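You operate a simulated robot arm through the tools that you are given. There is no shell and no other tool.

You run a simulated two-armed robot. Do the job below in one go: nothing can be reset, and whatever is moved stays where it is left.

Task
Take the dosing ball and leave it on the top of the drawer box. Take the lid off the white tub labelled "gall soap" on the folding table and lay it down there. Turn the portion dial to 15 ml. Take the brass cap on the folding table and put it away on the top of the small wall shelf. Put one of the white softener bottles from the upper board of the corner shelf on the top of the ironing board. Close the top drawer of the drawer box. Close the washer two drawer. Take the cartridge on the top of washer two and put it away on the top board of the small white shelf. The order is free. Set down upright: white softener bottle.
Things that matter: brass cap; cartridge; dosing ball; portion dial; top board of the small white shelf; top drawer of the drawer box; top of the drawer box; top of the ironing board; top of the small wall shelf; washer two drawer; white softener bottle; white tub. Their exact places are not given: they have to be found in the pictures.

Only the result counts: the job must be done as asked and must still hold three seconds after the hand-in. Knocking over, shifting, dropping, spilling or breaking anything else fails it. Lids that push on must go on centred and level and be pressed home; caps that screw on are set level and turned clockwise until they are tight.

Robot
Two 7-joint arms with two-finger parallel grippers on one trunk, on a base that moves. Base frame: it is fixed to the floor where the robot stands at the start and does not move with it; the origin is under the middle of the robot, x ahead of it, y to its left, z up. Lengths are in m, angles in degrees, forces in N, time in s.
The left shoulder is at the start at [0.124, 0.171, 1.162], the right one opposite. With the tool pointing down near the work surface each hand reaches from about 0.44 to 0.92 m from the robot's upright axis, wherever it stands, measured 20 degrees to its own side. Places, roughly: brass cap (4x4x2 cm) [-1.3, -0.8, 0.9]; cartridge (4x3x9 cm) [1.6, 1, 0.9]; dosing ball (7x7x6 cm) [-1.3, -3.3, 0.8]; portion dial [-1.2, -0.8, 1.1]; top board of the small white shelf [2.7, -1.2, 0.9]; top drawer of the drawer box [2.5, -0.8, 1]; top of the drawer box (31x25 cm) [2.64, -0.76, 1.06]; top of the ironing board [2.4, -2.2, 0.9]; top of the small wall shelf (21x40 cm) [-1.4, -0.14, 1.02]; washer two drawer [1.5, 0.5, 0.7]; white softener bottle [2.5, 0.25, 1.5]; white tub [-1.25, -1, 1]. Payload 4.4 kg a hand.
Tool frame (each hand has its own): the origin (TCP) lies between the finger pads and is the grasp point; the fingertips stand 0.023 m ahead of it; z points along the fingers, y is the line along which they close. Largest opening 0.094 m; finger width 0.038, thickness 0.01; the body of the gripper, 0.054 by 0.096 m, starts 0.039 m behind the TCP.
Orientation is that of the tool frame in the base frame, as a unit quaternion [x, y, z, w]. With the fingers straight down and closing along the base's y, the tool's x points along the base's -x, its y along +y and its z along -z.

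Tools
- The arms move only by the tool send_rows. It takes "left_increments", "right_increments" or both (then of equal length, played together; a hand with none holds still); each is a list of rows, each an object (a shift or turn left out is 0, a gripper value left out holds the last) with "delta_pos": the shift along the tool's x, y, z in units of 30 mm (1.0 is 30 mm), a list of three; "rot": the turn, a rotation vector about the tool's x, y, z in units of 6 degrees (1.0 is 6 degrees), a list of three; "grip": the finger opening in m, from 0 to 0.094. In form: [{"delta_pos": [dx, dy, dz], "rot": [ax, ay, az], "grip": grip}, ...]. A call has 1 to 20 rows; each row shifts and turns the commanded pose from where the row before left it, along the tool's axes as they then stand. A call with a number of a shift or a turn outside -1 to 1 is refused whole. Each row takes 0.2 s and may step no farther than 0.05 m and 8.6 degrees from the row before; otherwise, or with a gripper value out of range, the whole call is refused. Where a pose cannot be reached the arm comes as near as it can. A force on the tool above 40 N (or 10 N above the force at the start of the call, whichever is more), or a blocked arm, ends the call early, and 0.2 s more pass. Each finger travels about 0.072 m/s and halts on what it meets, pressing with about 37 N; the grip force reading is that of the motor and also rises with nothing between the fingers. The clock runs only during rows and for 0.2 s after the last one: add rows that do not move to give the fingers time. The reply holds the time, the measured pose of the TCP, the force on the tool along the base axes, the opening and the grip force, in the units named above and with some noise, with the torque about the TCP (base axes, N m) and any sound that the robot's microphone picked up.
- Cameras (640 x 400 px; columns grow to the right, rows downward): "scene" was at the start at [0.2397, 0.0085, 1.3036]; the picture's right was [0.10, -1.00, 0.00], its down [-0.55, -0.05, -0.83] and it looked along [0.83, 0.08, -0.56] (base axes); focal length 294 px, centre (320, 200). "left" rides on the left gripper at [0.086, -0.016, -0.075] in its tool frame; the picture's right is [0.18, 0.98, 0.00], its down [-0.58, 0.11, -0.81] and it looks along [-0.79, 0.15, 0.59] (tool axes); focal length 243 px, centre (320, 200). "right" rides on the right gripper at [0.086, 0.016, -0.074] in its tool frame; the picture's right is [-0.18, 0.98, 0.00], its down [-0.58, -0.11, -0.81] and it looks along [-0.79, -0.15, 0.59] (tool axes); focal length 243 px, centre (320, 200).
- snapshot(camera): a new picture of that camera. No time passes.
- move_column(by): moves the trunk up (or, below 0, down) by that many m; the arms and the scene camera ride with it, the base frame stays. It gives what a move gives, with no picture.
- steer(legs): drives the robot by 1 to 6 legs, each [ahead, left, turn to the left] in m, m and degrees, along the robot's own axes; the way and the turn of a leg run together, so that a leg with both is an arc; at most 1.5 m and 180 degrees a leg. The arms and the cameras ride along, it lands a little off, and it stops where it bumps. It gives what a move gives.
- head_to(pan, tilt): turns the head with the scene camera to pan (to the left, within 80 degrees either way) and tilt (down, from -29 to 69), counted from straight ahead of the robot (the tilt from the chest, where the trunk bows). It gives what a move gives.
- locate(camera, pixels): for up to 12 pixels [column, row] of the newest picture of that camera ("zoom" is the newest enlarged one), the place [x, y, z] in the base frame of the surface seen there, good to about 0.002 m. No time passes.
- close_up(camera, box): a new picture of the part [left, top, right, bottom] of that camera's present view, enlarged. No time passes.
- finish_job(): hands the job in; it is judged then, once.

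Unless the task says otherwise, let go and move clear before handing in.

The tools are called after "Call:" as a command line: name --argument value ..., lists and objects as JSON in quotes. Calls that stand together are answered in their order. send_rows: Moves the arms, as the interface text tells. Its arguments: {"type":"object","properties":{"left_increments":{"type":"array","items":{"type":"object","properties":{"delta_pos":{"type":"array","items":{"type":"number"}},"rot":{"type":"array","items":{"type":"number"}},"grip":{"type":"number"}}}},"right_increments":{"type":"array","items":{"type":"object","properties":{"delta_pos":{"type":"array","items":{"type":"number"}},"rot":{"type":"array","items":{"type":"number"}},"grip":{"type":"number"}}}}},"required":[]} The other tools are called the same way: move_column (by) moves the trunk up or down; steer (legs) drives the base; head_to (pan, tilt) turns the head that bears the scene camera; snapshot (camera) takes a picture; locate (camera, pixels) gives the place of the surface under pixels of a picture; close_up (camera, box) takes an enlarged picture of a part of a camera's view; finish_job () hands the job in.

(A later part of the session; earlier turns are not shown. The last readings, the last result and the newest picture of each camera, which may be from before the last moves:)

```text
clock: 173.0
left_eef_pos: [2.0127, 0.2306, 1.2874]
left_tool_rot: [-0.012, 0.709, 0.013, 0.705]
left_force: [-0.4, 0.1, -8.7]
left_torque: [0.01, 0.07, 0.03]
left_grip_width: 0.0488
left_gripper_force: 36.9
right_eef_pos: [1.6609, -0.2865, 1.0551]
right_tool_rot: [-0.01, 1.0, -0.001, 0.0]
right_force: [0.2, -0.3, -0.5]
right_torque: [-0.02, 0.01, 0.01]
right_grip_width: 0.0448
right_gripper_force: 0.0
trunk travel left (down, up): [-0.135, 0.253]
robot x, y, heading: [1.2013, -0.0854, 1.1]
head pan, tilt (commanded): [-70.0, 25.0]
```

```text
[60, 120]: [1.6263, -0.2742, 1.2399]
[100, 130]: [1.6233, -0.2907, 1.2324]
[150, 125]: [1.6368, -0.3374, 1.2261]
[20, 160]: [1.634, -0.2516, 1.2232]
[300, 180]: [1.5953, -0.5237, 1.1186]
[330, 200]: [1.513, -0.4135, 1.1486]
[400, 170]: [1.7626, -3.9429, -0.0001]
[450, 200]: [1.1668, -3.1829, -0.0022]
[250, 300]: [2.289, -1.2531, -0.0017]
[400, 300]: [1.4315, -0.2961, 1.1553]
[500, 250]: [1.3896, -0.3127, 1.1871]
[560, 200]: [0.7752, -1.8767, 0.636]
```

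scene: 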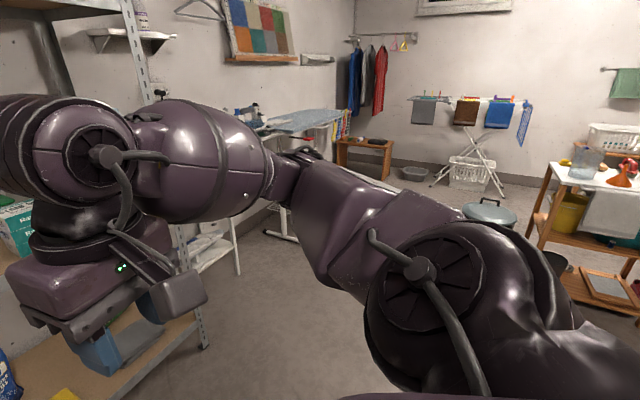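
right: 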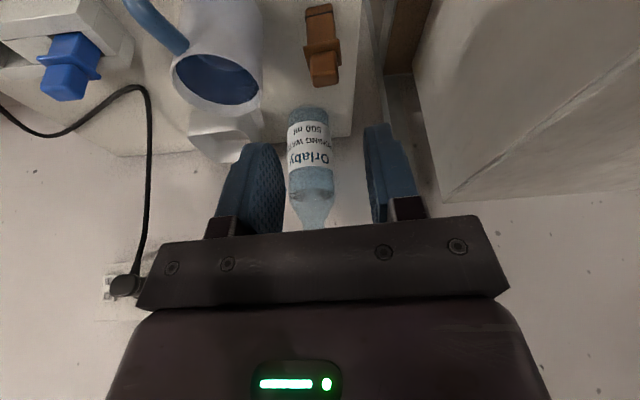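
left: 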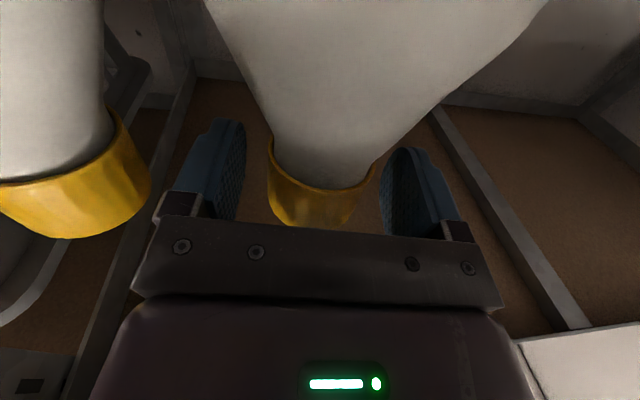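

A small table and a lidded pail (px 490,210) stand to the right; I locate them to plan a safe path.

Call:
locate --camera "scene" --pixels '[[490, 205], [470, 210], [510, 218], [525, 225], [548, 240], [556, 165], [620, 180], [545, 300], [590, 290], [560, 260], [310, 120], [260, 130]]'

Call:
close_up --camera "scene" --box '[230, 80, 390, 180]'

```text
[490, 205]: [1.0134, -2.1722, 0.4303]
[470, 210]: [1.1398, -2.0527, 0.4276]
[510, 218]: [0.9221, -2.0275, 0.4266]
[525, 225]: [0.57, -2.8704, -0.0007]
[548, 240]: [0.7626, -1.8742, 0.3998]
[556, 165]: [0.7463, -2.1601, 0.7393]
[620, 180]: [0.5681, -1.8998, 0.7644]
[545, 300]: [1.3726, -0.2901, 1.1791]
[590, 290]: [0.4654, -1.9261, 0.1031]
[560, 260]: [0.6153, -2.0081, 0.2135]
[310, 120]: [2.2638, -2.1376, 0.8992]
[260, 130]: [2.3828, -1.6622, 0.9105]
```

```text
4.00 times, centred on (310, 130) of scene
```

zoom: 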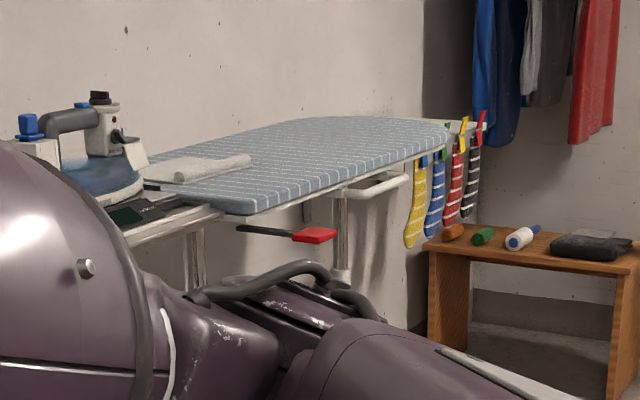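

The pail stands at about (1.03,−2.1) and the ironing board's front edge at x≈2.26, z≈0.90. I pull the bottle in, raise it again for safe passage and drive in straight legs that keep clear of both.

Call:
send_rows --left_increments '[{"delta_pos": [0, 0, -0.9]}, {"delta_pos": [0, 0, -0.9]}, {"delta_pos": [0, 0, -0.9]}, {"delta_pos": [0, 0, -0.9]}, {"delta_pos": [0, 0, -0.9]}, {}]'

Call:
move_column --by 0.15

Call:
steer --legs '[[0.05, -1.35, -1.1], [0.35, 0, 0]]'

Call:
head_to --pan -35 --tilt 30

Call:
snapshot --camera "scene"

```text
clock: 174.4
left_eef_pos: [1.8777, 0.2261, 1.2892]
left_tool_rot: [-0.011, 0.709, 0.012, 0.705]
left_force: [-0.3, 0.0, -7.7]
left_torque: [-0.01, 0.03, 0.01]
left_grip_width: 0.0488
left_gripper_force: 37.0
right_eef_pos: [1.6613, -0.2853, 1.0557]
right_tool_rot: [-0.01, 1.0, 0.0, 0.0]
right_force: [0.3, -0.2, -0.7]
right_torque: [0.01, 0.02, -0.01]
right_grip_width: 0.0451
right_gripper_force: 0.1
trunk travel left (down, up): [-0.135, 0.253]
robot x, y, heading: [1.2056, -0.0887, 0.8]
head pan, tilt (commanded): [-70.0, 25.0]
```

```text
clock: 176.1
left_eef_pos: [1.8786, 0.2265, 1.4374]
left_tool_rot: [-0.011, 0.71, 0.011, 0.704]
left_force: [0.2, 0.7, -8.4]
left_torque: [0.0, 0.06, 0.0]
left_grip_width: 0.0487
left_gripper_force: 37.6
right_eef_pos: [1.6626, -0.2844, 1.2046]
right_tool_rot: [-0.01, 1.0, 0.0, -0.001]
right_force: [-0.9, 0.2, 0.2]
right_torque: [0.0, -0.01, 0.04]
right_grip_width: 0.0448
right_gripper_force: 0.2
trunk travel left (down, up): [-0.285, 0.103]
robot x, y, heading: [1.2042, -0.0856, 1.0]
head pan, tilt (commanded): [-70.0, 25.0]
```

```text
clock: 190.1
left_eef_pos: [2.295, -1.1369, 1.4377]
left_tool_rot: [-0.009, 0.71, 0.009, 0.705]
left_force: [-0.3, 1.1, -7.8]
left_torque: [0.0, 0.04, 0.0]
left_grip_width: 0.0488
left_gripper_force: 37.3
right_eef_pos: [2.0753, -1.6471, 1.2055]
right_tool_rot: [-0.007, 1.0, 0.0, 0.0]
right_force: [0.7, -0.4, 0.0]
right_torque: [-0.01, 0.03, 0.0]
right_grip_width: 0.0446
right_gripper_force: 0.1
trunk travel left (down, up): [-0.285, 0.103]
robot x, y, heading: [1.6174, -1.4426, 0.7]
head pan, tilt (commanded): [-70.0, 25.0]
```

```text
clock: 191.1
left_eef_pos: [2.294, -1.138, 1.4371]
left_tool_rot: [-0.008, 0.709, 0.009, 0.705]
left_force: [-0.7, -0.5, -7.9]
left_torque: [0.01, 0.05, 0.03]
left_grip_width: 0.049
left_gripper_force: 36.9
right_eef_pos: [2.0739, -1.6474, 1.2064]
right_tool_rot: [-0.006, 1.0, 0.0, 0.0]
right_force: [-0.1, 0.0, 0.9]
right_torque: [-0.01, 0.0, -0.02]
right_grip_width: 0.0449
right_gripper_force: 0.0
trunk travel left (down, up): [-0.285, 0.103]
robot x, y, heading: [1.6162, -1.4419, 0.8]
head pan, tilt (commanded): [-35.0, 30.0]
```

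```text
taken
```

scene: 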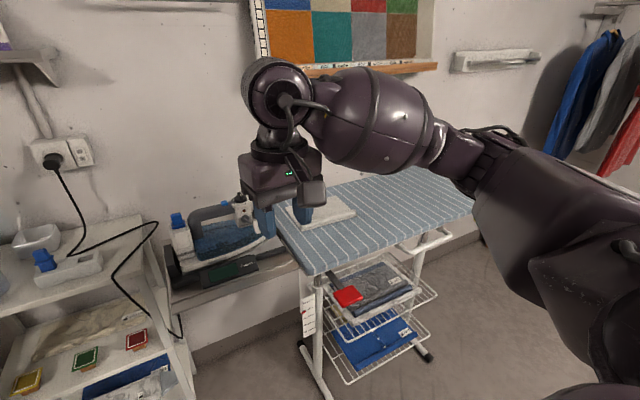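

The ironing board's cover is at px (280–470, 165–270) with a folded cloth near its left end (px 320,213). I locate its surface and edges.

Call:
locate --camera "scene" --pixels '[[310, 268], [280, 240], [350, 255], [400, 235], [450, 212], [400, 200], [420, 180], [370, 215], [440, 195], [350, 212], [330, 225], [380, 190]]'

```text
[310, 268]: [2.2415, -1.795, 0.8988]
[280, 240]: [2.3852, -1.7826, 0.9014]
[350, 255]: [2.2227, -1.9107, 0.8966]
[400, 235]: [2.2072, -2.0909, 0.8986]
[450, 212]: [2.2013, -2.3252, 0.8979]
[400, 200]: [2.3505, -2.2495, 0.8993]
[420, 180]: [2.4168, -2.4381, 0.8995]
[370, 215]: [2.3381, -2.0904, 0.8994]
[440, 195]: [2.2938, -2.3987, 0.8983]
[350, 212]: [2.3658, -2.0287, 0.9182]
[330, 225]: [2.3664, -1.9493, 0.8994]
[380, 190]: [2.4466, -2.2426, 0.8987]
```

The cover lies at z≈0.899 and is free around (2.38,−2.25). I slide right along x≈1.62 to stand before that spot.

Call:
steer --legs '[[0, -1.1, -0.8]]'

Call:
head_to --pan 15 --tilt 30

Call:
snapshot --camera "scene"

```text
clock: 201.0
left_eef_pos: [2.3051, -2.2259, 1.4393]
left_tool_rot: [-0.009, 0.71, 0.01, 0.704]
left_force: [0.1, -0.5, -8.2]
left_torque: [0.0, 0.04, -0.01]
left_grip_width: 0.0487
left_gripper_force: 37.5
right_eef_pos: [2.0859, -2.7363, 1.2048]
right_tool_rot: [-0.006, 1.0, 0.001, 0.0]
right_force: [0.0, -0.2, -0.3]
right_torque: [0.01, 0.03, 0.01]
right_grip_width: 0.045
right_gripper_force: 0.0
trunk travel left (down, up): [-0.285, 0.103]
robot x, y, heading: [1.6286, -2.5331, 0.7]
head pan, tilt (commanded): [-35.0, 30.0]
```

```text
clock: 202.1
left_eef_pos: [2.3063, -2.2264, 1.4382]
left_tool_rot: [-0.01, 0.709, 0.011, 0.705]
left_force: [0.5, -0.3, -7.6]
left_torque: [-0.03, 0.06, -0.04]
left_grip_width: 0.049
left_gripper_force: 37.4
right_eef_pos: [2.0854, -2.7355, 1.2054]
right_tool_rot: [-0.007, 1.0, 0.0, 0.0]
right_force: [0.4, 0.2, 0.1]
right_torque: [0.0, -0.01, -0.02]
right_grip_width: 0.0451
right_gripper_force: 0.0
trunk travel left (down, up): [-0.285, 0.103]
robot x, y, heading: [1.6282, -2.5302, 0.7]
head pan, tilt (commanded): [15.0, 30.0]
```

```text
taken
```

scene: 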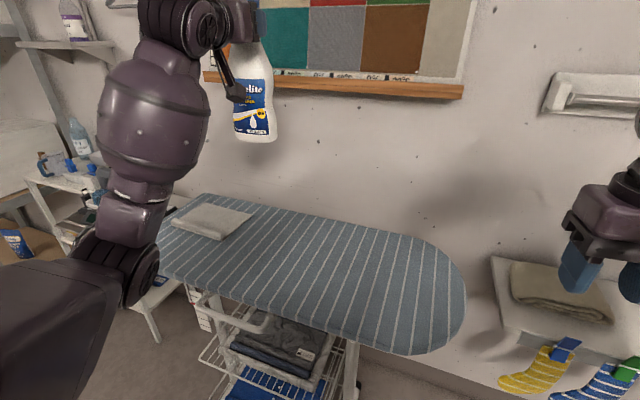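

The board's cover spans px (160–465, 195–350). I check points around the intended spot.

Call:
locate --camera "scene" --pixels '[[290, 250], [320, 260], [350, 260], [400, 280], [440, 290], [240, 225], [260, 270], [380, 335], [300, 225]]'

Call:
close_up --camera "scene" --box '[190, 0, 318, 150]'

Call:
locate --camera "scene" --pixels '[[250, 60], [255, 100], [255, 135], [258, 140], [240, 120], [272, 120]]'

```text
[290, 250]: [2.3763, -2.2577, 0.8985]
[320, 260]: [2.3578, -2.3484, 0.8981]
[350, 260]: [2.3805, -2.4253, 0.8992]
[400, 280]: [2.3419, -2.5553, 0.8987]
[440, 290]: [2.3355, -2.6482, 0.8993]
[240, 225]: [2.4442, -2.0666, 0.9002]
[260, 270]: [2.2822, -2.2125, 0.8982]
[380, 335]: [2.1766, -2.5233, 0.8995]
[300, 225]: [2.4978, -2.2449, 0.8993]
```

```text
2.67 times, centred on (254, 75) of scene
```

zoom: 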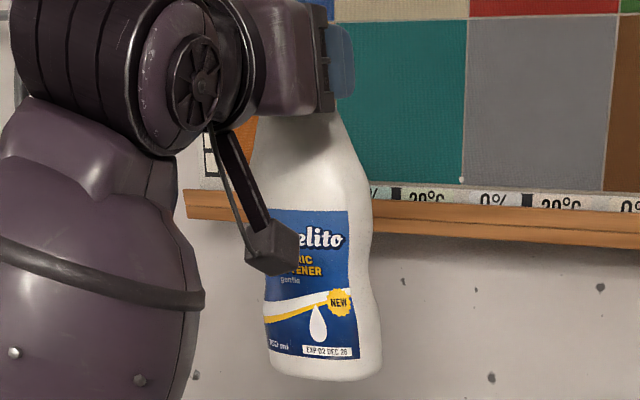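

```text
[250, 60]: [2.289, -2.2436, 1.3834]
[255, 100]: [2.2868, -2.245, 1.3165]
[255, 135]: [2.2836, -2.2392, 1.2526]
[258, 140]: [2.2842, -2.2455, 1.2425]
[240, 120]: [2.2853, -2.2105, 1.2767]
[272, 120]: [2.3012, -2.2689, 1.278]
```

The bottle hangs plumb with its foot ~0.199 m below the TCP; the spot at px (290,250) is free at z 0.899. I check how low the left elbow is before lowering the trunk.

Call:
locate --camera "scene" --pixels '[[135, 260], [140, 290], [120, 215], [130, 180], [150, 120], [60, 300], [140, 240], [150, 300]]'

Call:
send_rows --left_increments '[{"delta_pos": [0, -0.2, 0.6]}, {"delta_pos": [0, -0.2, 0.6]}, {"delta_pos": [0, -0.2, 0.6]}, {"delta_pos": [0, -0.2, 0.6]}, {}]' --right_increments '[{"delta_pos": [0, 0, -0.9]}, {"delta_pos": [0, 0, -0.9]}, {"delta_pos": [0, 0, -0.9]}, {"delta_pos": [0, 0, -0.9]}, {}]'

```text
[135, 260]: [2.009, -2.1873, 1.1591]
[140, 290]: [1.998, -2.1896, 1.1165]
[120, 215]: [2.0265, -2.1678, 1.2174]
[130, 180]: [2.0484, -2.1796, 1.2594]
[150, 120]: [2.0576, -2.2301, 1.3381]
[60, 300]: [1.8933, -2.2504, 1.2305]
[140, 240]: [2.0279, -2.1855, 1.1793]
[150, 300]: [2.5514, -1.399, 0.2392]
```

```text
clock: 203.3
left_eef_pos: [2.3787, -2.2469, 1.4389]
left_tool_rot: [-0.009, 0.71, 0.009, 0.704]
left_force: [0.3, 0.3, -7.3]
left_torque: [0.0, 0.04, 0.01]
left_grip_width: 0.0492
left_gripper_force: 37.1
right_eef_pos: [2.0867, -2.7353, 1.315]
right_tool_rot: [-0.006, 1.0, 0.001, 0.0]
right_force: [0.2, -0.4, 0.3]
right_torque: [-0.03, 0.01, 0.0]
right_grip_width: 0.045
right_gripper_force: 0.0
trunk travel left (down, up): [-0.285, 0.103]
robot x, y, heading: [1.6308, -2.5354, 0.5]
head pan, tilt (commanded): [15.0, 30.0]
```

The elbow is at x≈2.0–2.06, before the board's front edge (x 2.20), so lowering is safe. I lower the trunk by 0.22 m and look.

Call:
move_column --by -0.22

Call:
snapshot --camera "scene"

Call:
locate --camera "scene" --pixels '[[135, 260], [140, 290], [120, 215], [150, 300], [130, 310]]'

```text
clock: 205.7
left_eef_pos: [2.3166, -2.2558, 1.2644]
left_tool_rot: [-0.007, 0.689, 0.016, 0.725]
left_force: [-0.3, -0.4, -8.0]
left_torque: [0.0, 0.07, -0.02]
left_grip_width: 0.0488
left_gripper_force: 36.4
right_eef_pos: [2.0358, -2.7447, 1.1158]
right_tool_rot: [-0.008, 1.0, 0.005, 0.026]
right_force: [0.6, 0.5, 0.1]
right_torque: [0.02, 0.01, 0.03]
right_grip_width: 0.0449
right_gripper_force: 0.0
trunk travel left (down, up): [-0.065, 0.323]
robot x, y, heading: [1.6117, -2.5297, 1.3]
head pan, tilt (commanded): [15.0, 30.0]
```

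```text
taken
```

scene: 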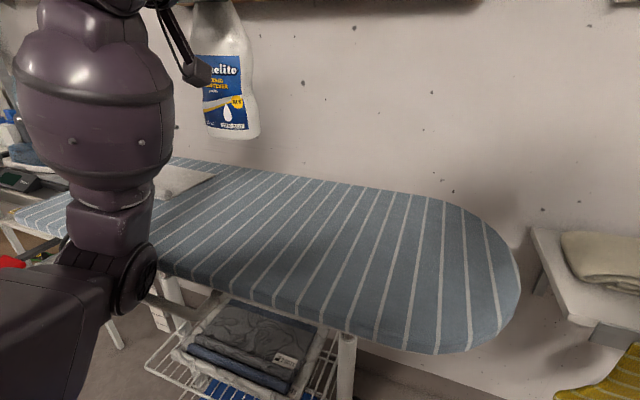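

```text
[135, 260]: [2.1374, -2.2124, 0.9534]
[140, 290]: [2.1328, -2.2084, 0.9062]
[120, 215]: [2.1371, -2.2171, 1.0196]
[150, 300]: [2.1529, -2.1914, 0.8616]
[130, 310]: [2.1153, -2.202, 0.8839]
```

The readings show the robot being pushed back and tilted ~3° (right hand turned, base moved), so the elbow is pressing on the board's edge. I raise the trunk again at once.

Call:
move_column --by 0.2

Call:
snapshot --camera "scene"

Call:
locate --camera "scene" --pixels '[[290, 250], [320, 260], [400, 280], [440, 290], [240, 225], [260, 270], [380, 335], [205, 215]]'

```text
clock: 207.8
left_eef_pos: [2.3804, -2.2485, 1.416]
left_tool_rot: [-0.009, 0.71, 0.01, 0.704]
left_force: [0.4, -0.2, -8.7]
left_torque: [0.0, 0.05, 0.0]
left_grip_width: 0.0489
left_gripper_force: 37.2
right_eef_pos: [2.0872, -2.7357, 1.293]
right_tool_rot: [-0.006, 1.0, 0.0, -0.001]
right_force: [-0.2, 0.5, 0.1]
right_torque: [-0.02, 0.02, -0.02]
right_grip_width: 0.0451
right_gripper_force: 0.0
trunk travel left (down, up): [-0.265, 0.123]
robot x, y, heading: [1.627, -2.5303, 0.7]
head pan, tilt (commanded): [15.0, 30.0]
```

```text
taken
```

scene: 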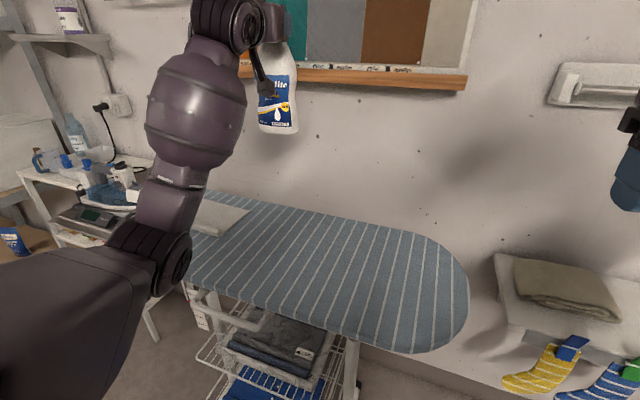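

```text
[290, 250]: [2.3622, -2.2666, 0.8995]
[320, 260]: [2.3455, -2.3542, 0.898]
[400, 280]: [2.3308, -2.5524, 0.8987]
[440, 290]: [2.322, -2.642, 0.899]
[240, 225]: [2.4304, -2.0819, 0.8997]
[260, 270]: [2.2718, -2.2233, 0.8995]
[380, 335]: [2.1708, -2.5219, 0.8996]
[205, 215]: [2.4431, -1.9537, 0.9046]
```

The robot is back as before and the board's points read the same heights. The elbow hangs too low and too far forward here, so I stand 0.17 m farther back and reach out longer, which keeps the elbow before the board.

Call:
steer --legs '[[-0.17, 0, -0.7]]'

Call:
send_rows --left_increments '[{"delta_pos": [0, 0, 0.8]}, {"delta_pos": [0, 0, 0.8]}, {"delta_pos": [0, 0, 0.8]}, {"delta_pos": [0, 0, 0.8]}, {"delta_pos": [0.4, 0, 0.8]}, {"delta_pos": [0.8, 0, 0.5]}, {"delta_pos": [0.8, 0, 0.5]}, {}]'

Call:
snapshot --camera "scene"

Call:
locate --camera "scene" --pixels '[[290, 250], [320, 260], [400, 280], [440, 290], [240, 225], [205, 215]]'

```text
clock: 209.3
left_eef_pos: [2.2096, -2.2614, 1.4176]
left_tool_rot: [-0.003, 0.71, 0.004, 0.705]
left_force: [-0.2, 0.2, -7.8]
left_torque: [-0.03, 0.09, 0.0]
left_grip_width: 0.049
left_gripper_force: 37.3
right_eef_pos: [1.9111, -2.7436, 1.2941]
right_tool_rot: [0.002, 1.0, 0.0, 0.0]
right_force: [-1.3, 1.1, 0.7]
right_torque: [-0.03, 0.0, -0.02]
right_grip_width: 0.0451
right_gripper_force: 0.1
trunk travel left (down, up): [-0.265, 0.123]
robot x, y, heading: [1.4549, -2.5344, -0.2]
head pan, tilt (commanded): [15.0, 30.0]
```

```text
clock: 211.1
left_eef_pos: [2.3603, -2.2588, 1.3563]
left_tool_rot: [-0.003, 0.709, 0.004, 0.705]
left_force: [-0.3, -0.6, -7.8]
left_torque: [-0.03, 0.1, 0.02]
left_grip_width: 0.049
left_gripper_force: 36.7
right_eef_pos: [1.9108, -2.7438, 1.2936]
right_tool_rot: [0.002, 1.0, 0.0, 0.0]
right_force: [-0.4, -0.7, -1.0]
right_torque: [0.03, 0.0, 0.0]
right_grip_width: 0.0451
right_gripper_force: 0.0
trunk travel left (down, up): [-0.265, 0.123]
robot x, y, heading: [1.4567, -2.5321, -0.4]
head pan, tilt (commanded): [15.0, 30.0]
```

```text
taken
```

scene: 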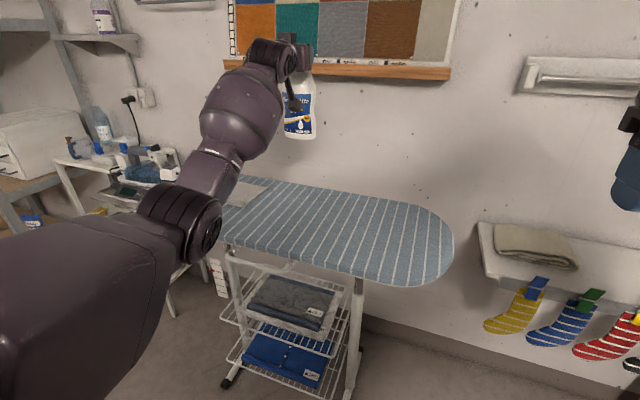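

```text
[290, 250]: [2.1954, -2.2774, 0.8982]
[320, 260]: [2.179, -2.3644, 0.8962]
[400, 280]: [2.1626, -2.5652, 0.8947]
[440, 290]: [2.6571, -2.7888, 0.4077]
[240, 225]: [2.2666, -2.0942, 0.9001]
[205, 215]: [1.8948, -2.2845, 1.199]
```

The elbow is now at about (1.9,−2.28,1.2), well before the board's edge. I lower the trunk by 0.14 m and check for contact.

Call:
move_column --by -0.14

Call:
snapshot --camera "scene"

Call:
locate --camera "scene" --pixels '[[205, 225], [200, 250], [225, 190], [300, 130], [300, 100], [230, 225], [330, 240]]'

```text
clock: 212.8
left_eef_pos: [2.3584, -2.258, 1.2204]
left_tool_rot: [-0.003, 0.708, 0.003, 0.706]
left_force: [-0.7, 0.1, -8.3]
left_torque: [0.03, 0.14, -0.03]
left_grip_width: 0.0487
left_gripper_force: 37.1
right_eef_pos: [1.9093, -2.7439, 1.1563]
right_tool_rot: [0.001, 1.0, 0.0, 0.001]
right_force: [0.7, -0.5, 1.4]
right_torque: [0.0, -0.03, 0.02]
right_grip_width: 0.045
right_gripper_force: 0.0
trunk travel left (down, up): [-0.125, 0.263]
robot x, y, heading: [1.4588, -2.5322, -0.2]
head pan, tilt (commanded): [15.0, 30.0]
```

```text
taken
```

scene: 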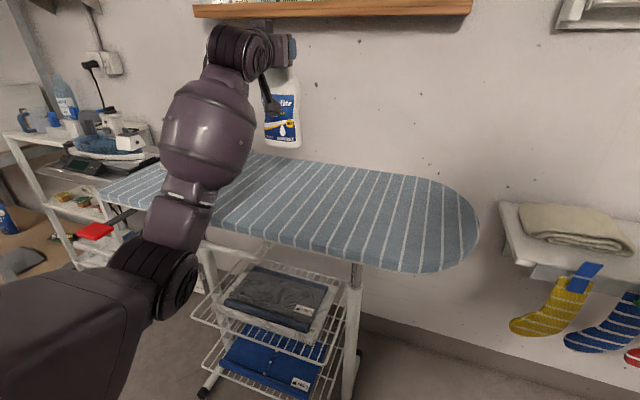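

```text
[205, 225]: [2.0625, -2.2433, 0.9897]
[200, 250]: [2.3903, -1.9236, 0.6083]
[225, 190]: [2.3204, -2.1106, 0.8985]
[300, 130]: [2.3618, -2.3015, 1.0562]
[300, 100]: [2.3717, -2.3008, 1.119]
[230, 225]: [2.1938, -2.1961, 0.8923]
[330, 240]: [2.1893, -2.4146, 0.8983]
```

The forearm's underside is still clear of the board's front edge (x 2.19). I lower the hand with the arm itself in small steps to z≈1.115 and watch forces.

Call:
send_rows --left_increments '[{"delta_pos": [0.5, 0, 0]}, {"delta_pos": [0.5, 0, 0]}, {"delta_pos": [0.5, 0, 0]}, {"delta_pos": [0.5, 0, 0]}, {"delta_pos": [0.5, 0, 0]}, {"delta_pos": [0.5, 0, 0]}, {}]'

Call:
snapshot --camera "scene"

Call:
locate --camera "scene" --pixels '[[280, 150], [283, 160], [290, 165], [200, 230], [215, 200], [225, 215], [180, 280], [270, 160]]'

```text
clock: 214.4
left_eef_pos: [2.3605, -2.2587, 1.126]
left_tool_rot: [-0.005, 0.71, 0.006, 0.705]
left_force: [0.0, 0.4, -7.0]
left_torque: [-0.01, 0.03, 0.0]
left_grip_width: 0.0487
left_gripper_force: 37.2
right_eef_pos: [1.9115, -2.742, 1.1557]
right_tool_rot: [0.001, 1.0, 0.0, 0.0]
right_force: [-0.6, 0.4, -0.3]
right_torque: [0.05, 0.02, -0.01]
right_grip_width: 0.0451
right_gripper_force: 0.1
trunk travel left (down, up): [-0.125, 0.263]
robot x, y, heading: [1.4569, -2.5353, -0.2]
head pan, tilt (commanded): [15.0, 30.0]
```

```text
taken
```

scene: 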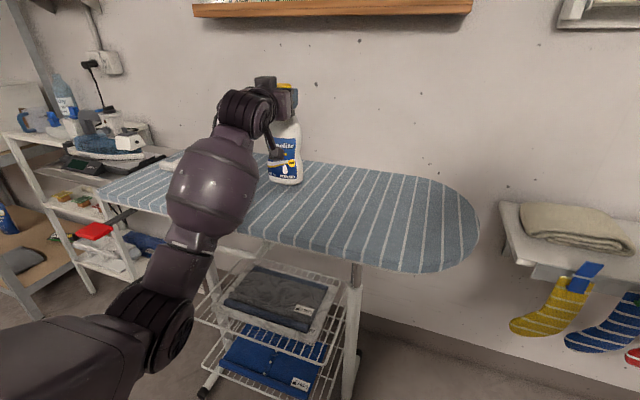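

```text
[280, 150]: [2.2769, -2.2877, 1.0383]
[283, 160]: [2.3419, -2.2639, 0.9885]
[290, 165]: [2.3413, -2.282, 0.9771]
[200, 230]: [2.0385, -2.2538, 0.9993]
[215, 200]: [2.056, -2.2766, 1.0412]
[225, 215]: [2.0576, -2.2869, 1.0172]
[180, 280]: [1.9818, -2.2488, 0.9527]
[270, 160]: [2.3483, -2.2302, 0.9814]
```

The bottle's foot is ~2.8 cm above the cover. I lower it gently until the weight is taken.

Call:
send_rows --left_increments '[{"delta_pos": [0.3, 0, 0]}, {"delta_pos": [0.3, 0, 0]}, {"delta_pos": [0.2, 0, 0]}, {}]'

Call:
close_up --camera "scene" --box '[200, 70, 360, 220]'

```text
clock: 215.4
left_eef_pos: [2.3594, -2.2589, 1.1022]
left_tool_rot: [-0.004, 0.71, 0.004, 0.705]
left_force: [-0.1, -1.1, -8.9]
left_torque: [0.01, 0.07, -0.04]
left_grip_width: 0.0489
left_gripper_force: 36.8
right_eef_pos: [1.9124, -2.7427, 1.1541]
right_tool_rot: [0.001, 1.0, 0.001, -0.001]
right_force: [0.0, 0.5, -0.7]
right_torque: [0.0, 0.0, -0.01]
right_grip_width: 0.045
right_gripper_force: 0.1
trunk travel left (down, up): [-0.125, 0.263]
robot x, y, heading: [1.4534, -2.5322, -0.1]
head pan, tilt (commanded): [15.0, 30.0]
```

```text
2.67 times, centred on (280, 145) of scene
```

zoom: 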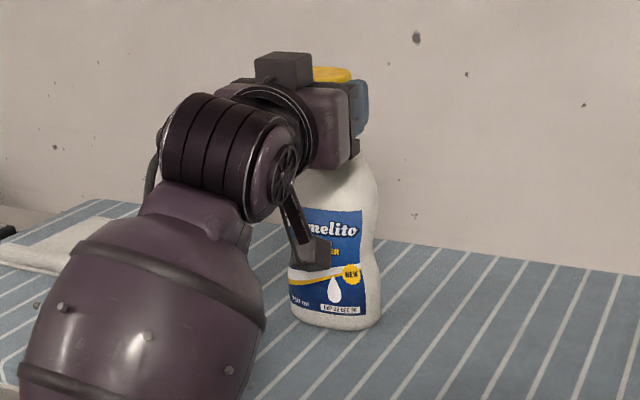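

Call:
send_rows --left_increments '[{"delta_pos": [0.08, 0, 0]}, {}, {"delta_pos": [0.05, 0, 0]}, {}]'

```text
clock: 216.4
left_eef_pos: [2.3579, -2.2572, 1.1012]
left_tool_rot: [-0.004, 0.708, 0.004, 0.706]
left_force: [0.7, 0.7, 1.2]
left_torque: [-0.03, 0.02, 0.05]
left_grip_width: 0.0487
left_gripper_force: 36.3
right_eef_pos: [1.9101, -2.7429, 1.1553]
right_tool_rot: [0.002, 1.0, -0.001, 0.0]
right_force: [0.0, -0.4, -0.2]
right_torque: [-0.05, 0.02, -0.02]
right_grip_width: 0.045
right_gripper_force: 0.2
trunk travel left (down, up): [-0.125, 0.263]
robot x, y, heading: [1.4509, -2.5311, -0.0]
head pan, tilt (commanded): [15.0, 30.0]
```

The weight is off the hand (+1.2 N), so the bottle stands. I open the fingers and draw straight back.

Call:
send_rows --left_increments '[{"grip": 0.06}, {"grip": 0.08}, {}, {}, {"delta_pos": [0, 0, -0.4]}, {"delta_pos": [0, 0, -0.8]}, {"delta_pos": [0, 0, -1]}, {"delta_pos": [0, 0, -1]}, {"delta_pos": [0, 0, -1]}, {}]'

Call:
snapshot --camera "scene"

Call:
snapshot --camera "left"

```text
clock: 218.6
left_eef_pos: [2.2342, -2.2592, 1.0984]
left_tool_rot: [-0.003, 0.71, 0.004, 0.704]
left_force: [0.2, -1.9, 0.2]
left_torque: [0.01, -0.03, 0.0]
left_grip_width: 0.0798
left_gripper_force: 0.0
right_eef_pos: [1.9113, -2.7427, 1.1528]
right_tool_rot: [0.002, 1.0, 0.0, 0.001]
right_force: [0.1, -0.2, 0.9]
right_torque: [-0.04, -0.02, -0.01]
right_grip_width: 0.045
right_gripper_force: 0.0
trunk travel left (down, up): [-0.125, 0.263]
robot x, y, heading: [1.4586, -2.5323, -0.2]
head pan, tilt (commanded): [15.0, 30.0]
```

```text
taken
```

scene: 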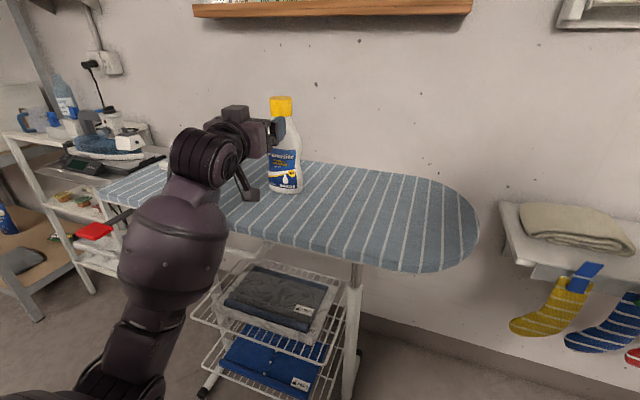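

```text
taken
```

left: 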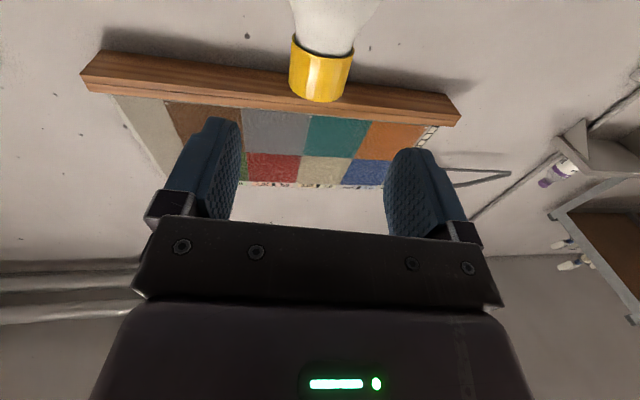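

The bottle stands upright on the ironing board (px 284,150). I back off a little and swing the left elbow outward by rolling the hand, as before.

Call:
steer --legs '[[-0.12, 0, 0]]'

Call:
send_rows --left_increments '[{"rot": [0, 0, 1], "grip": 0.05}, {"rot": [0, 0, 1]}, {"rot": [0, 0, 1]}, {"rot": [0, 0, 1]}, {"rot": [0, 0, 1]}, {"rot": [0, 0, 1]}, {"rot": [0, 0, 1]}, {"rot": [0, 0, 1]}, {"rot": [0, 0, 1]}, {"rot": [0, 0, 1]}, {"rot": [0, 0, 1]}, {"rot": [0, 0, 1]}, {"rot": [0, 0, 1]}, {"rot": [0, 0, 1]}, {"rot": [0, 0, 1]}]'

Call:
snapshot --camera "scene"

```text
clock: 219.8
left_eef_pos: [2.1147, -2.2606, 1.0986]
left_tool_rot: [-0.003, 0.709, 0.004, 0.705]
left_force: [0.2, -0.5, 0.5]
left_torque: [0.05, 0.02, 0.02]
left_grip_width: 0.08
left_gripper_force: 0.2
right_eef_pos: [1.7922, -2.7427, 1.1545]
right_tool_rot: [0.003, 1.0, 0.0, 0.0]
right_force: [0.6, 0.3, -0.2]
right_torque: [0.02, -0.04, 0.0]
right_grip_width: 0.0453
right_gripper_force: 0.1
trunk travel left (down, up): [-0.125, 0.263]
robot x, y, heading: [1.3376, -2.533, -0.1]
head pan, tilt (commanded): [15.0, 30.0]
```

```text
clock: 223.0
left_eef_pos: [2.1163, -2.2605, 1.0998]
left_tool_rot: [0.5, 0.504, 0.501, 0.495]
left_force: [0.0, -0.2, -0.2]
left_torque: [0.01, 0.02, 0.03]
left_grip_width: 0.0502
left_gripper_force: 0.0
right_eef_pos: [1.7927, -2.7435, 1.1547]
right_tool_rot: [0.003, 1.0, 0.0, 0.0]
right_force: [-0.5, 0.2, 0.2]
right_torque: [0.01, 0.0, 0.0]
right_grip_width: 0.0449
right_gripper_force: 0.1
trunk travel left (down, up): [-0.125, 0.263]
robot x, y, heading: [1.3385, -2.5324, 0.1]
head pan, tilt (commanded): [15.0, 30.0]
```

```text
taken
```

scene: 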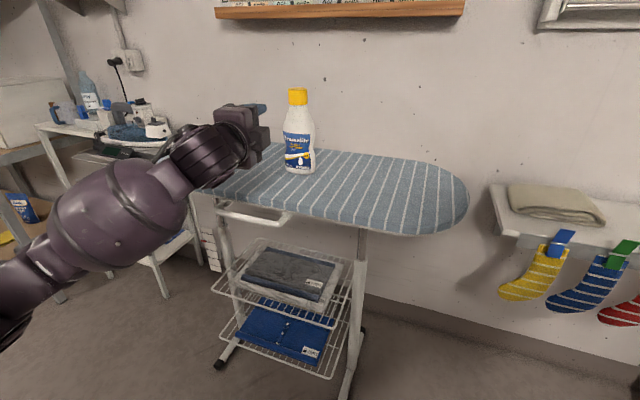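

The elbow is out. I tip the hand down, then turn it to its normal yaw while raising it.

Call:
send_rows --left_increments '[{"rot": [1, 0, 0]}, {"rot": [1, 0, 0]}, {"rot": [1, 0, 0]}, {"rot": [1, 0, 0]}, {"rot": [1, 0, 0]}, {"rot": [1, 0, 0]}, {"rot": [1, 0, 0]}, {"rot": [1, 0, 0]}, {"rot": [1, 0, 0]}, {"rot": [1, 0, 0]}, {"rot": [1, 0, 0]}, {"rot": [1, 0, 0]}, {"rot": [1, 0, 0]}, {"rot": [1, 0, 0]}, {"rot": [1, 0, 0]}]'

Call:
send_rows --left_increments '[{"rot": [0, 0, -1]}, {"rot": [0, 0, -1]}, {"rot": [0, 0, -1]}, {"rot": [0, 0, -1]}, {"rot": [0, 0, -1]}, {"rot": [0, 0, -1]}, {"rot": [0, 0, -1]}, {"rot": [0, 0, -1]}, {"rot": [0, 0, -1]}, {"rot": [0, 0, -1]}, {"rot": [0, 0, -1]}, {"rot": [0, 0, -1]}, {"rot": [0, 0, -1]}, {"rot": [0, 0, -1]}, {"rot": [0, 0, -1]}, {"delta_pos": [1, 0, -0.3]}, {"delta_pos": [1, 0, -0.3]}, {"delta_pos": [1, 0, -0.3]}, {"delta_pos": [1, 0, -0.3]}, {"delta_pos": [1, 0, -0.3]}]'

Call:
head_to --pan -80 --tilt 20

Call:
snapshot --camera "scene"

```text
clock: 226.2
left_eef_pos: [2.1166, -2.2598, 1.0997]
left_tool_rot: [0.703, 0.711, -0.003, -0.002]
left_force: [-0.2, 0.2, 0.4]
left_torque: [0.01, 0.0, 0.02]
left_grip_width: 0.05
left_gripper_force: 0.0
right_eef_pos: [1.7916, -2.7442, 1.1558]
right_tool_rot: [0.002, 1.0, 0.0, 0.0]
right_force: [0.2, -1.0, 0.2]
right_torque: [-0.02, 0.01, -0.02]
right_grip_width: 0.045
right_gripper_force: 0.2
trunk travel left (down, up): [-0.125, 0.263]
robot x, y, heading: [1.3366, -2.531, -0.5]
head pan, tilt (commanded): [15.0, 30.0]
```

```text
clock: 230.4
left_eef_pos: [1.9652, -2.2631, 1.1472]
left_tool_rot: [-0.006, 1.0, 0.001, -0.003]
left_force: [-0.5, 0.7, -0.1]
left_torque: [0.03, -0.04, -0.01]
left_grip_width: 0.0503
left_gripper_force: 0.0
right_eef_pos: [1.7912, -2.7427, 1.1549]
right_tool_rot: [0.002, 1.0, 0.0, 0.001]
right_force: [-0.9, -0.1, 0.2]
right_torque: [0.0, 0.01, -0.03]
right_grip_width: 0.0452
right_gripper_force: 0.1
trunk travel left (down, up): [-0.125, 0.263]
robot x, y, heading: [1.3397, -2.5303, -0.0]
head pan, tilt (commanded): [15.0, 30.0]
```

```text
clock: 232.1
left_eef_pos: [1.9677, -2.2625, 1.1457]
left_tool_rot: [-0.005, 1.0, 0.0, -0.004]
left_force: [-0.5, 0.2, 0.4]
left_torque: [-0.03, 0.03, -0.02]
left_grip_width: 0.05
left_gripper_force: 0.0
right_eef_pos: [1.7933, -2.743, 1.1546]
right_tool_rot: [0.002, 1.0, 0.0, -0.001]
right_force: [0.7, 0.4, -0.8]
right_torque: [-0.03, 0.01, 0.01]
right_grip_width: 0.045
right_gripper_force: 0.0
trunk travel left (down, up): [-0.125, 0.263]
robot x, y, heading: [1.3362, -2.5325, -0.3]
head pan, tilt (commanded): [-80.0, 20.0]
```

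```text
taken
```

scene: 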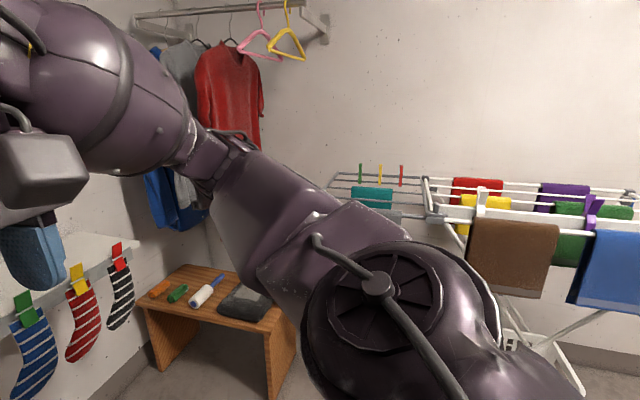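

A drying rack stands along the right wall and the pail behind me on the left. I pull the left hand in, raise the trunk a bit and turn right by 90° to look at the way west.

Call:
send_rows --left_increments '[{"delta_pos": [1, 0, 0]}, {"delta_pos": [1, 0, 0]}, {"delta_pos": [1, 0, 0]}, {"delta_pos": [1, 0, 0]}, {"delta_pos": [1, 0, 0]}, {"delta_pos": [0.8, 0, 0]}]'

Call:
steer --legs '[[0, 0, -90]]'

Call:
head_to --pan -60 --tilt 25

Call:
snapshot --camera "scene"

Call:
head_to --pan 0 --tilt 25

Call:
snapshot --camera "scene"

```text
clock: 233.5
left_eef_pos: [1.7919, -2.2638, 1.1475]
left_tool_rot: [-0.005, 1.0, 0.001, -0.002]
left_force: [-0.4, 0.2, 0.4]
left_torque: [0.0, -0.02, 0.02]
left_grip_width: 0.0499
left_gripper_force: 0.0
right_eef_pos: [1.7933, -2.7431, 1.1556]
right_tool_rot: [0.003, 1.0, 0.0, 0.001]
right_force: [-0.7, -0.6, 0.2]
right_torque: [-0.04, 0.0, 0.01]
right_grip_width: 0.0451
right_gripper_force: 0.0
trunk travel left (down, up): [-0.125, 0.263]
robot x, y, heading: [1.3389, -2.5307, -0.2]
head pan, tilt (commanded): [-80.0, 20.0]
```

```text
clock: 234.8
left_eef_pos: [1.8195, -2.3131, 1.1469]
left_tool_rot: [0.048, 0.999, 0.002, -0.003]
left_force: [0.5, -0.9, 0.9]
left_torque: [-0.04, -0.01, 0.01]
left_grip_width: 0.05
left_gripper_force: 0.1
right_eef_pos: [1.7674, -2.7908, 1.1537]
right_tool_rot: [0.053, 0.999, 0.0, 0.0]
right_force: [-0.2, -0.2, 1.1]
right_torque: [0.01, 0.03, -0.04]
right_grip_width: 0.045
right_gripper_force: 0.0
trunk travel left (down, up): [-0.125, 0.263]
robot x, y, heading: [1.3369, -2.5325, -6.6]
head pan, tilt (commanded): [-80.0, 20.0]
stopped in leg 1: the robot was blocked; the commanded pose is now the measured one
```

```text
clock: 235.6
left_eef_pos: [1.819, -2.3122, 1.1473]
left_tool_rot: [0.047, 0.999, 0.001, -0.003]
left_force: [0.3, -0.4, -0.4]
left_torque: [0.03, 0.02, -0.02]
left_grip_width: 0.0499
left_gripper_force: 0.1
right_eef_pos: [1.7687, -2.7892, 1.1543]
right_tool_rot: [0.054, 0.999, 0.0, 0.0]
right_force: [0.4, 0.7, -0.2]
right_torque: [-0.02, 0.0, -0.02]
right_grip_width: 0.045
right_gripper_force: 0.0
trunk travel left (down, up): [-0.125, 0.263]
robot x, y, heading: [1.3372, -2.5322, -6.2]
head pan, tilt (commanded): [-60.0, 25.0]
```

```text
taken
```

scene: 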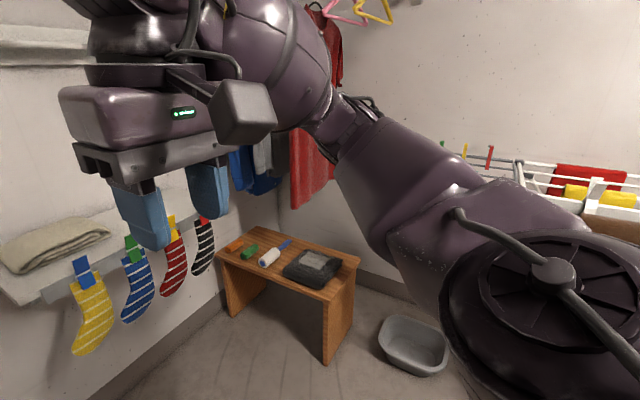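

```text
clock: 236.9
left_eef_pos: [1.8193, -2.3125, 1.1478]
left_tool_rot: [0.048, 0.999, 0.001, -0.003]
left_force: [0.4, 0.0, -0.2]
left_torque: [0.02, 0.03, 0.02]
left_grip_width: 0.05
left_gripper_force: 0.1
right_eef_pos: [1.7672, -2.7895, 1.1538]
right_tool_rot: [0.054, 0.999, 0.0, 0.0]
right_force: [0.3, 0.0, -0.2]
right_torque: [0.01, 0.03, -0.02]
right_grip_width: 0.045
right_gripper_force: 0.1
trunk travel left (down, up): [-0.125, 0.263]
robot x, y, heading: [1.3386, -2.5322, -5.9]
head pan, tilt (commanded): [0.0, 25.0]
```

```text
taken
```

scene: 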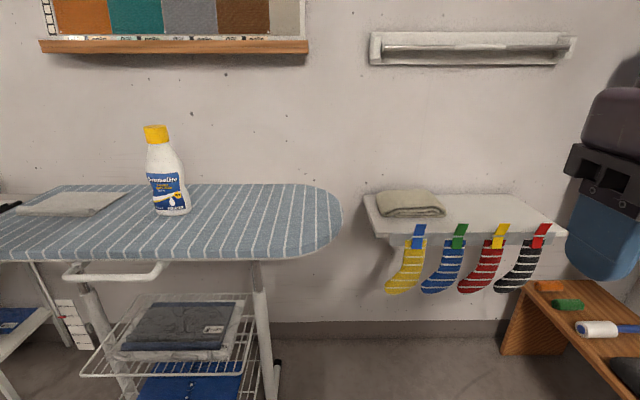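

The turn was blocked after 6°, probably by the pail behind on my left. I look to both sides before moving anything further.

Call:
head_to --pan 80 --tilt 35

Call:
snapshot --camera "scene"

Call:
head_to --pan -80 --tilt 40

Call:
snapshot --camera "scene"

```text
clock: 238.4
left_eef_pos: [1.8193, -2.313, 1.1471]
left_tool_rot: [0.048, 0.999, 0.002, -0.003]
left_force: [0.0, 0.7, 0.0]
left_torque: [0.01, 0.02, -0.01]
left_grip_width: 0.0501
left_gripper_force: 0.1
right_eef_pos: [1.7683, -2.7892, 1.1547]
right_tool_rot: [0.055, 0.998, 0.001, 0.0]
right_force: [-0.4, 0.4, -0.1]
right_torque: [0.01, -0.01, 0.0]
right_grip_width: 0.0447
right_gripper_force: 0.1
trunk travel left (down, up): [-0.125, 0.263]
robot x, y, heading: [1.3361, -2.5288, -6.2]
head pan, tilt (commanded): [80.0, 35.0]
```

```text
taken
```

scene: 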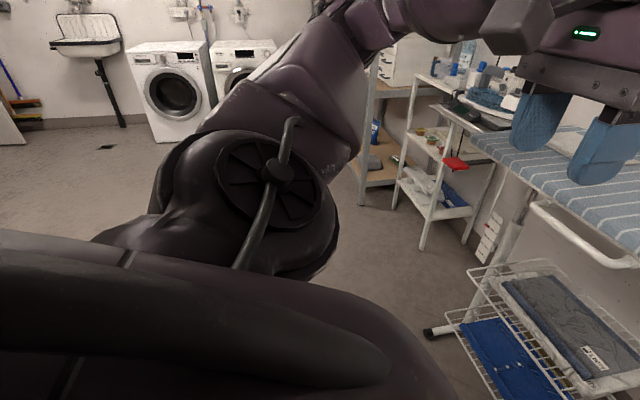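

```text
clock: 240.9
left_eef_pos: [1.8198, -2.3129, 1.1475]
left_tool_rot: [0.048, 0.999, 0.001, -0.003]
left_force: [-0.8, 1.0, -0.4]
left_torque: [-0.02, -0.02, 0.03]
left_grip_width: 0.0497
left_gripper_force: 0.1
right_eef_pos: [1.7687, -2.7902, 1.1543]
right_tool_rot: [0.054, 0.999, 0.001, 0.001]
right_force: [-0.2, -0.5, -0.4]
right_torque: [0.02, -0.02, 0.02]
right_grip_width: 0.0451
right_gripper_force: 0.1
trunk travel left (down, up): [-0.125, 0.263]
robot x, y, heading: [1.3383, -2.5318, -6.2]
head pan, tilt (commanded): [-80.0, 40.0]
```

```text
taken
```

scene: 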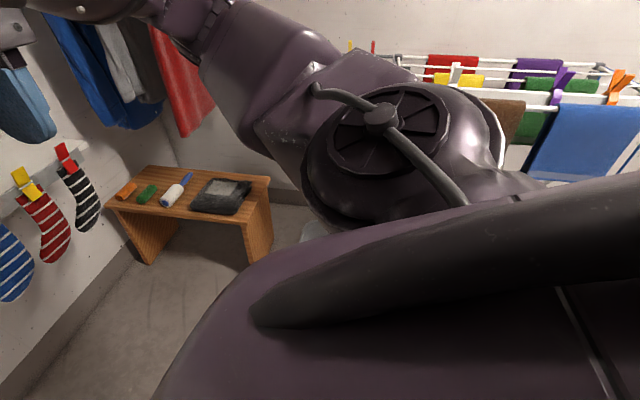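

Nothing shows at the sides, so it must be the pail at the back-left corner. I move ahead, away from it, and then turn left a bit to look back at it.

Call:
steer --legs '[[0.2, 0, 6]]'

Call:
steer --legs '[[0, -0.25, 0]]'

Call:
steer --legs '[[0, 0, 45]]'

Call:
head_to --pan 80 --tilt 30

Call:
snapshot --camera "scene"

```text
clock: 242.5
left_eef_pos: [1.9928, -2.2737, 1.1461]
left_tool_rot: [-0.005, 1.0, 0.0, -0.004]
left_force: [0.4, 0.0, 0.3]
left_torque: [-0.01, 0.04, 0.0]
left_grip_width: 0.0501
left_gripper_force: 0.1
right_eef_pos: [1.9909, -2.7536, 1.1541]
right_tool_rot: [0.002, 1.0, 0.0, -0.001]
right_force: [0.6, -0.4, 0.8]
right_torque: [-0.02, 0.01, -0.03]
right_grip_width: 0.045
right_gripper_force: 0.1
trunk travel left (down, up): [-0.125, 0.263]
robot x, y, heading: [1.5375, -2.5442, -0.3]
head pan, tilt (commanded): [-80.0, 40.0]
```

```text
clock: 245.3
left_eef_pos: [1.9915, -2.5245, 1.1476]
left_tool_rot: [-0.004, 1.0, 0.0, -0.003]
left_force: [-0.6, -0.1, -1.3]
left_torque: [0.0, -0.02, -0.01]
left_grip_width: 0.0499
left_gripper_force: 0.0
right_eef_pos: [1.9892, -3.0058, 1.1534]
right_tool_rot: [0.003, 1.0, 0.0, 0.0]
right_force: [0.2, -0.7, 0.1]
right_torque: [0.02, 0.02, -0.03]
right_grip_width: 0.0446
right_gripper_force: 0.1
trunk travel left (down, up): [-0.125, 0.263]
robot x, y, heading: [1.5338, -2.7922, -0.6]
head pan, tilt (commanded): [-80.0, 40.0]
```

```text
clock: 247.7
left_eef_pos: [1.6718, -2.2831, 1.1469]
left_tool_rot: [-0.383, 0.924, 0.0, -0.004]
left_force: [-0.7, -0.7, 0.0]
left_torque: [-0.03, 0.04, 0.01]
left_grip_width: 0.0502
left_gripper_force: 0.0
right_eef_pos: [2.006, -2.6249, 1.1542]
right_tool_rot: [-0.376, 0.927, -0.001, 0.0]
right_force: [0.6, 0.5, 0.1]
right_torque: [0.0, 0.01, -0.02]
right_grip_width: 0.0449
right_gripper_force: 0.0
trunk travel left (down, up): [-0.125, 0.263]
robot x, y, heading: [1.5351, -2.7927, 44.0]
head pan, tilt (commanded): [-80.0, 40.0]
```

```text
clock: 250.2
left_eef_pos: [1.6714, -2.2836, 1.1479]
left_tool_rot: [-0.382, 0.924, 0.0, -0.003]
left_force: [0.1, 1.0, 0.5]
left_torque: [0.02, 0.0, -0.01]
left_grip_width: 0.05
left_gripper_force: 0.1
right_eef_pos: [2.0072, -2.6268, 1.1547]
right_tool_rot: [-0.376, 0.926, 0.0, 0.0]
right_force: [-0.9, -0.4, 0.2]
right_torque: [0.01, 0.01, 0.0]
right_grip_width: 0.0452
right_gripper_force: 0.1
trunk travel left (down, up): [-0.125, 0.263]
robot x, y, heading: [1.5368, -2.7919, 44.3]
head pan, tilt (commanded): [80.0, 30.0]
```

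```text
taken
```

scene: 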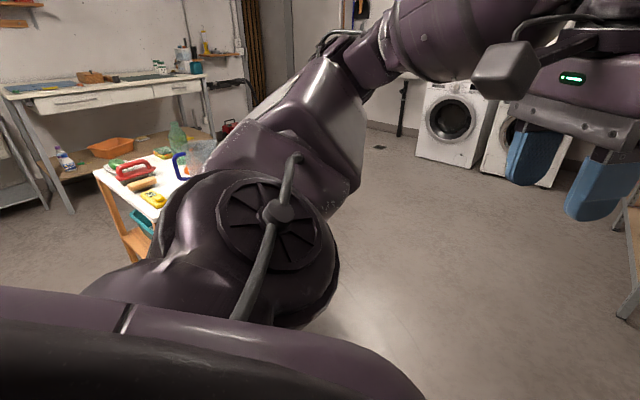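

I see the white side table on the left (px 100–220); the pail is still hidden by my arm. I turn further left to see it.

Call:
steer --legs '[[0, 0, 70]]'

Call:
head_to --pan 25 --tilt 35

Call:
snapshot --camera "scene"

```text
clock: 253.6
left_eef_pos: [1.1001, -2.4917, 1.1468]
left_tool_rot: [0.844, -0.537, 0.002, 0.003]
left_force: [-0.5, 0.5, 0.0]
left_torque: [-0.01, 0.02, -0.02]
left_grip_width: 0.0502
left_gripper_force: 0.0
right_eef_pos: [1.5377, -2.2928, 1.154]
right_tool_rot: [0.841, -0.541, 0.001, 0.0]
right_force: [-0.5, -0.4, 1.5]
right_torque: [0.01, 0.04, 0.0]
right_grip_width: 0.0453
right_gripper_force: 0.0
trunk travel left (down, up): [-0.125, 0.263]
robot x, y, heading: [1.5355, -2.7977, 114.4]
head pan, tilt (commanded): [80.0, 30.0]
```

```text
clock: 254.9
left_eef_pos: [1.0994, -2.4933, 1.1481]
left_tool_rot: [0.844, -0.537, 0.002, 0.002]
left_force: [0.2, 0.4, 0.3]
left_torque: [0.02, 0.03, 0.0]
left_grip_width: 0.0498
left_gripper_force: 0.1
right_eef_pos: [1.5387, -2.2932, 1.1549]
right_tool_rot: [0.84, -0.542, 0.0, 0.0]
right_force: [-0.4, -0.2, -0.3]
right_torque: [0.02, -0.02, 0.0]
right_grip_width: 0.0448
right_gripper_force: 0.1
trunk travel left (down, up): [-0.125, 0.263]
robot x, y, heading: [1.5329, -2.7923, 114.2]
head pan, tilt (commanded): [25.0, 35.0]
```

```text
taken
```

scene: 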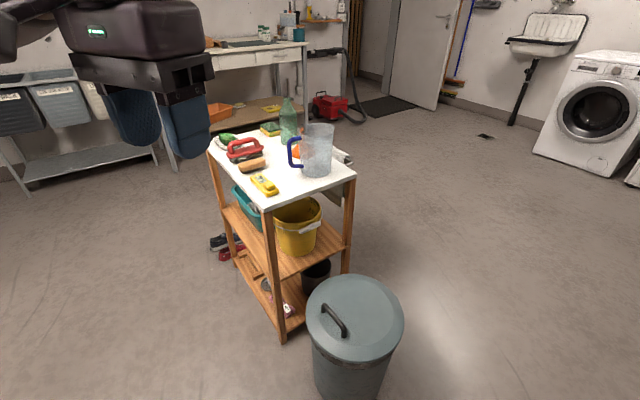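

The lidded bin is at px (355,330) next to the trolley; I locate its lid to see whether it moved.

Call:
locate --camera "scene" --pixels '[[310, 320], [400, 320], [355, 282], [355, 355], [335, 320], [355, 300], [380, 300], [330, 345], [265, 205], [350, 175], [215, 150], [290, 135]]'

```text
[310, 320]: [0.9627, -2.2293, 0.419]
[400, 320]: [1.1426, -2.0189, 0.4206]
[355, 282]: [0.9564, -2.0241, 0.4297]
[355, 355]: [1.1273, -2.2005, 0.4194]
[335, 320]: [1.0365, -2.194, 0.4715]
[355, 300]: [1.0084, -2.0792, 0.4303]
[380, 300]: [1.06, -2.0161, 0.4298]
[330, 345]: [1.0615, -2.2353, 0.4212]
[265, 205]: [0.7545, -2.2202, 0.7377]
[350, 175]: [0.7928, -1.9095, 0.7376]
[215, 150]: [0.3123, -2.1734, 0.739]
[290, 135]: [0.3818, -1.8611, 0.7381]
```

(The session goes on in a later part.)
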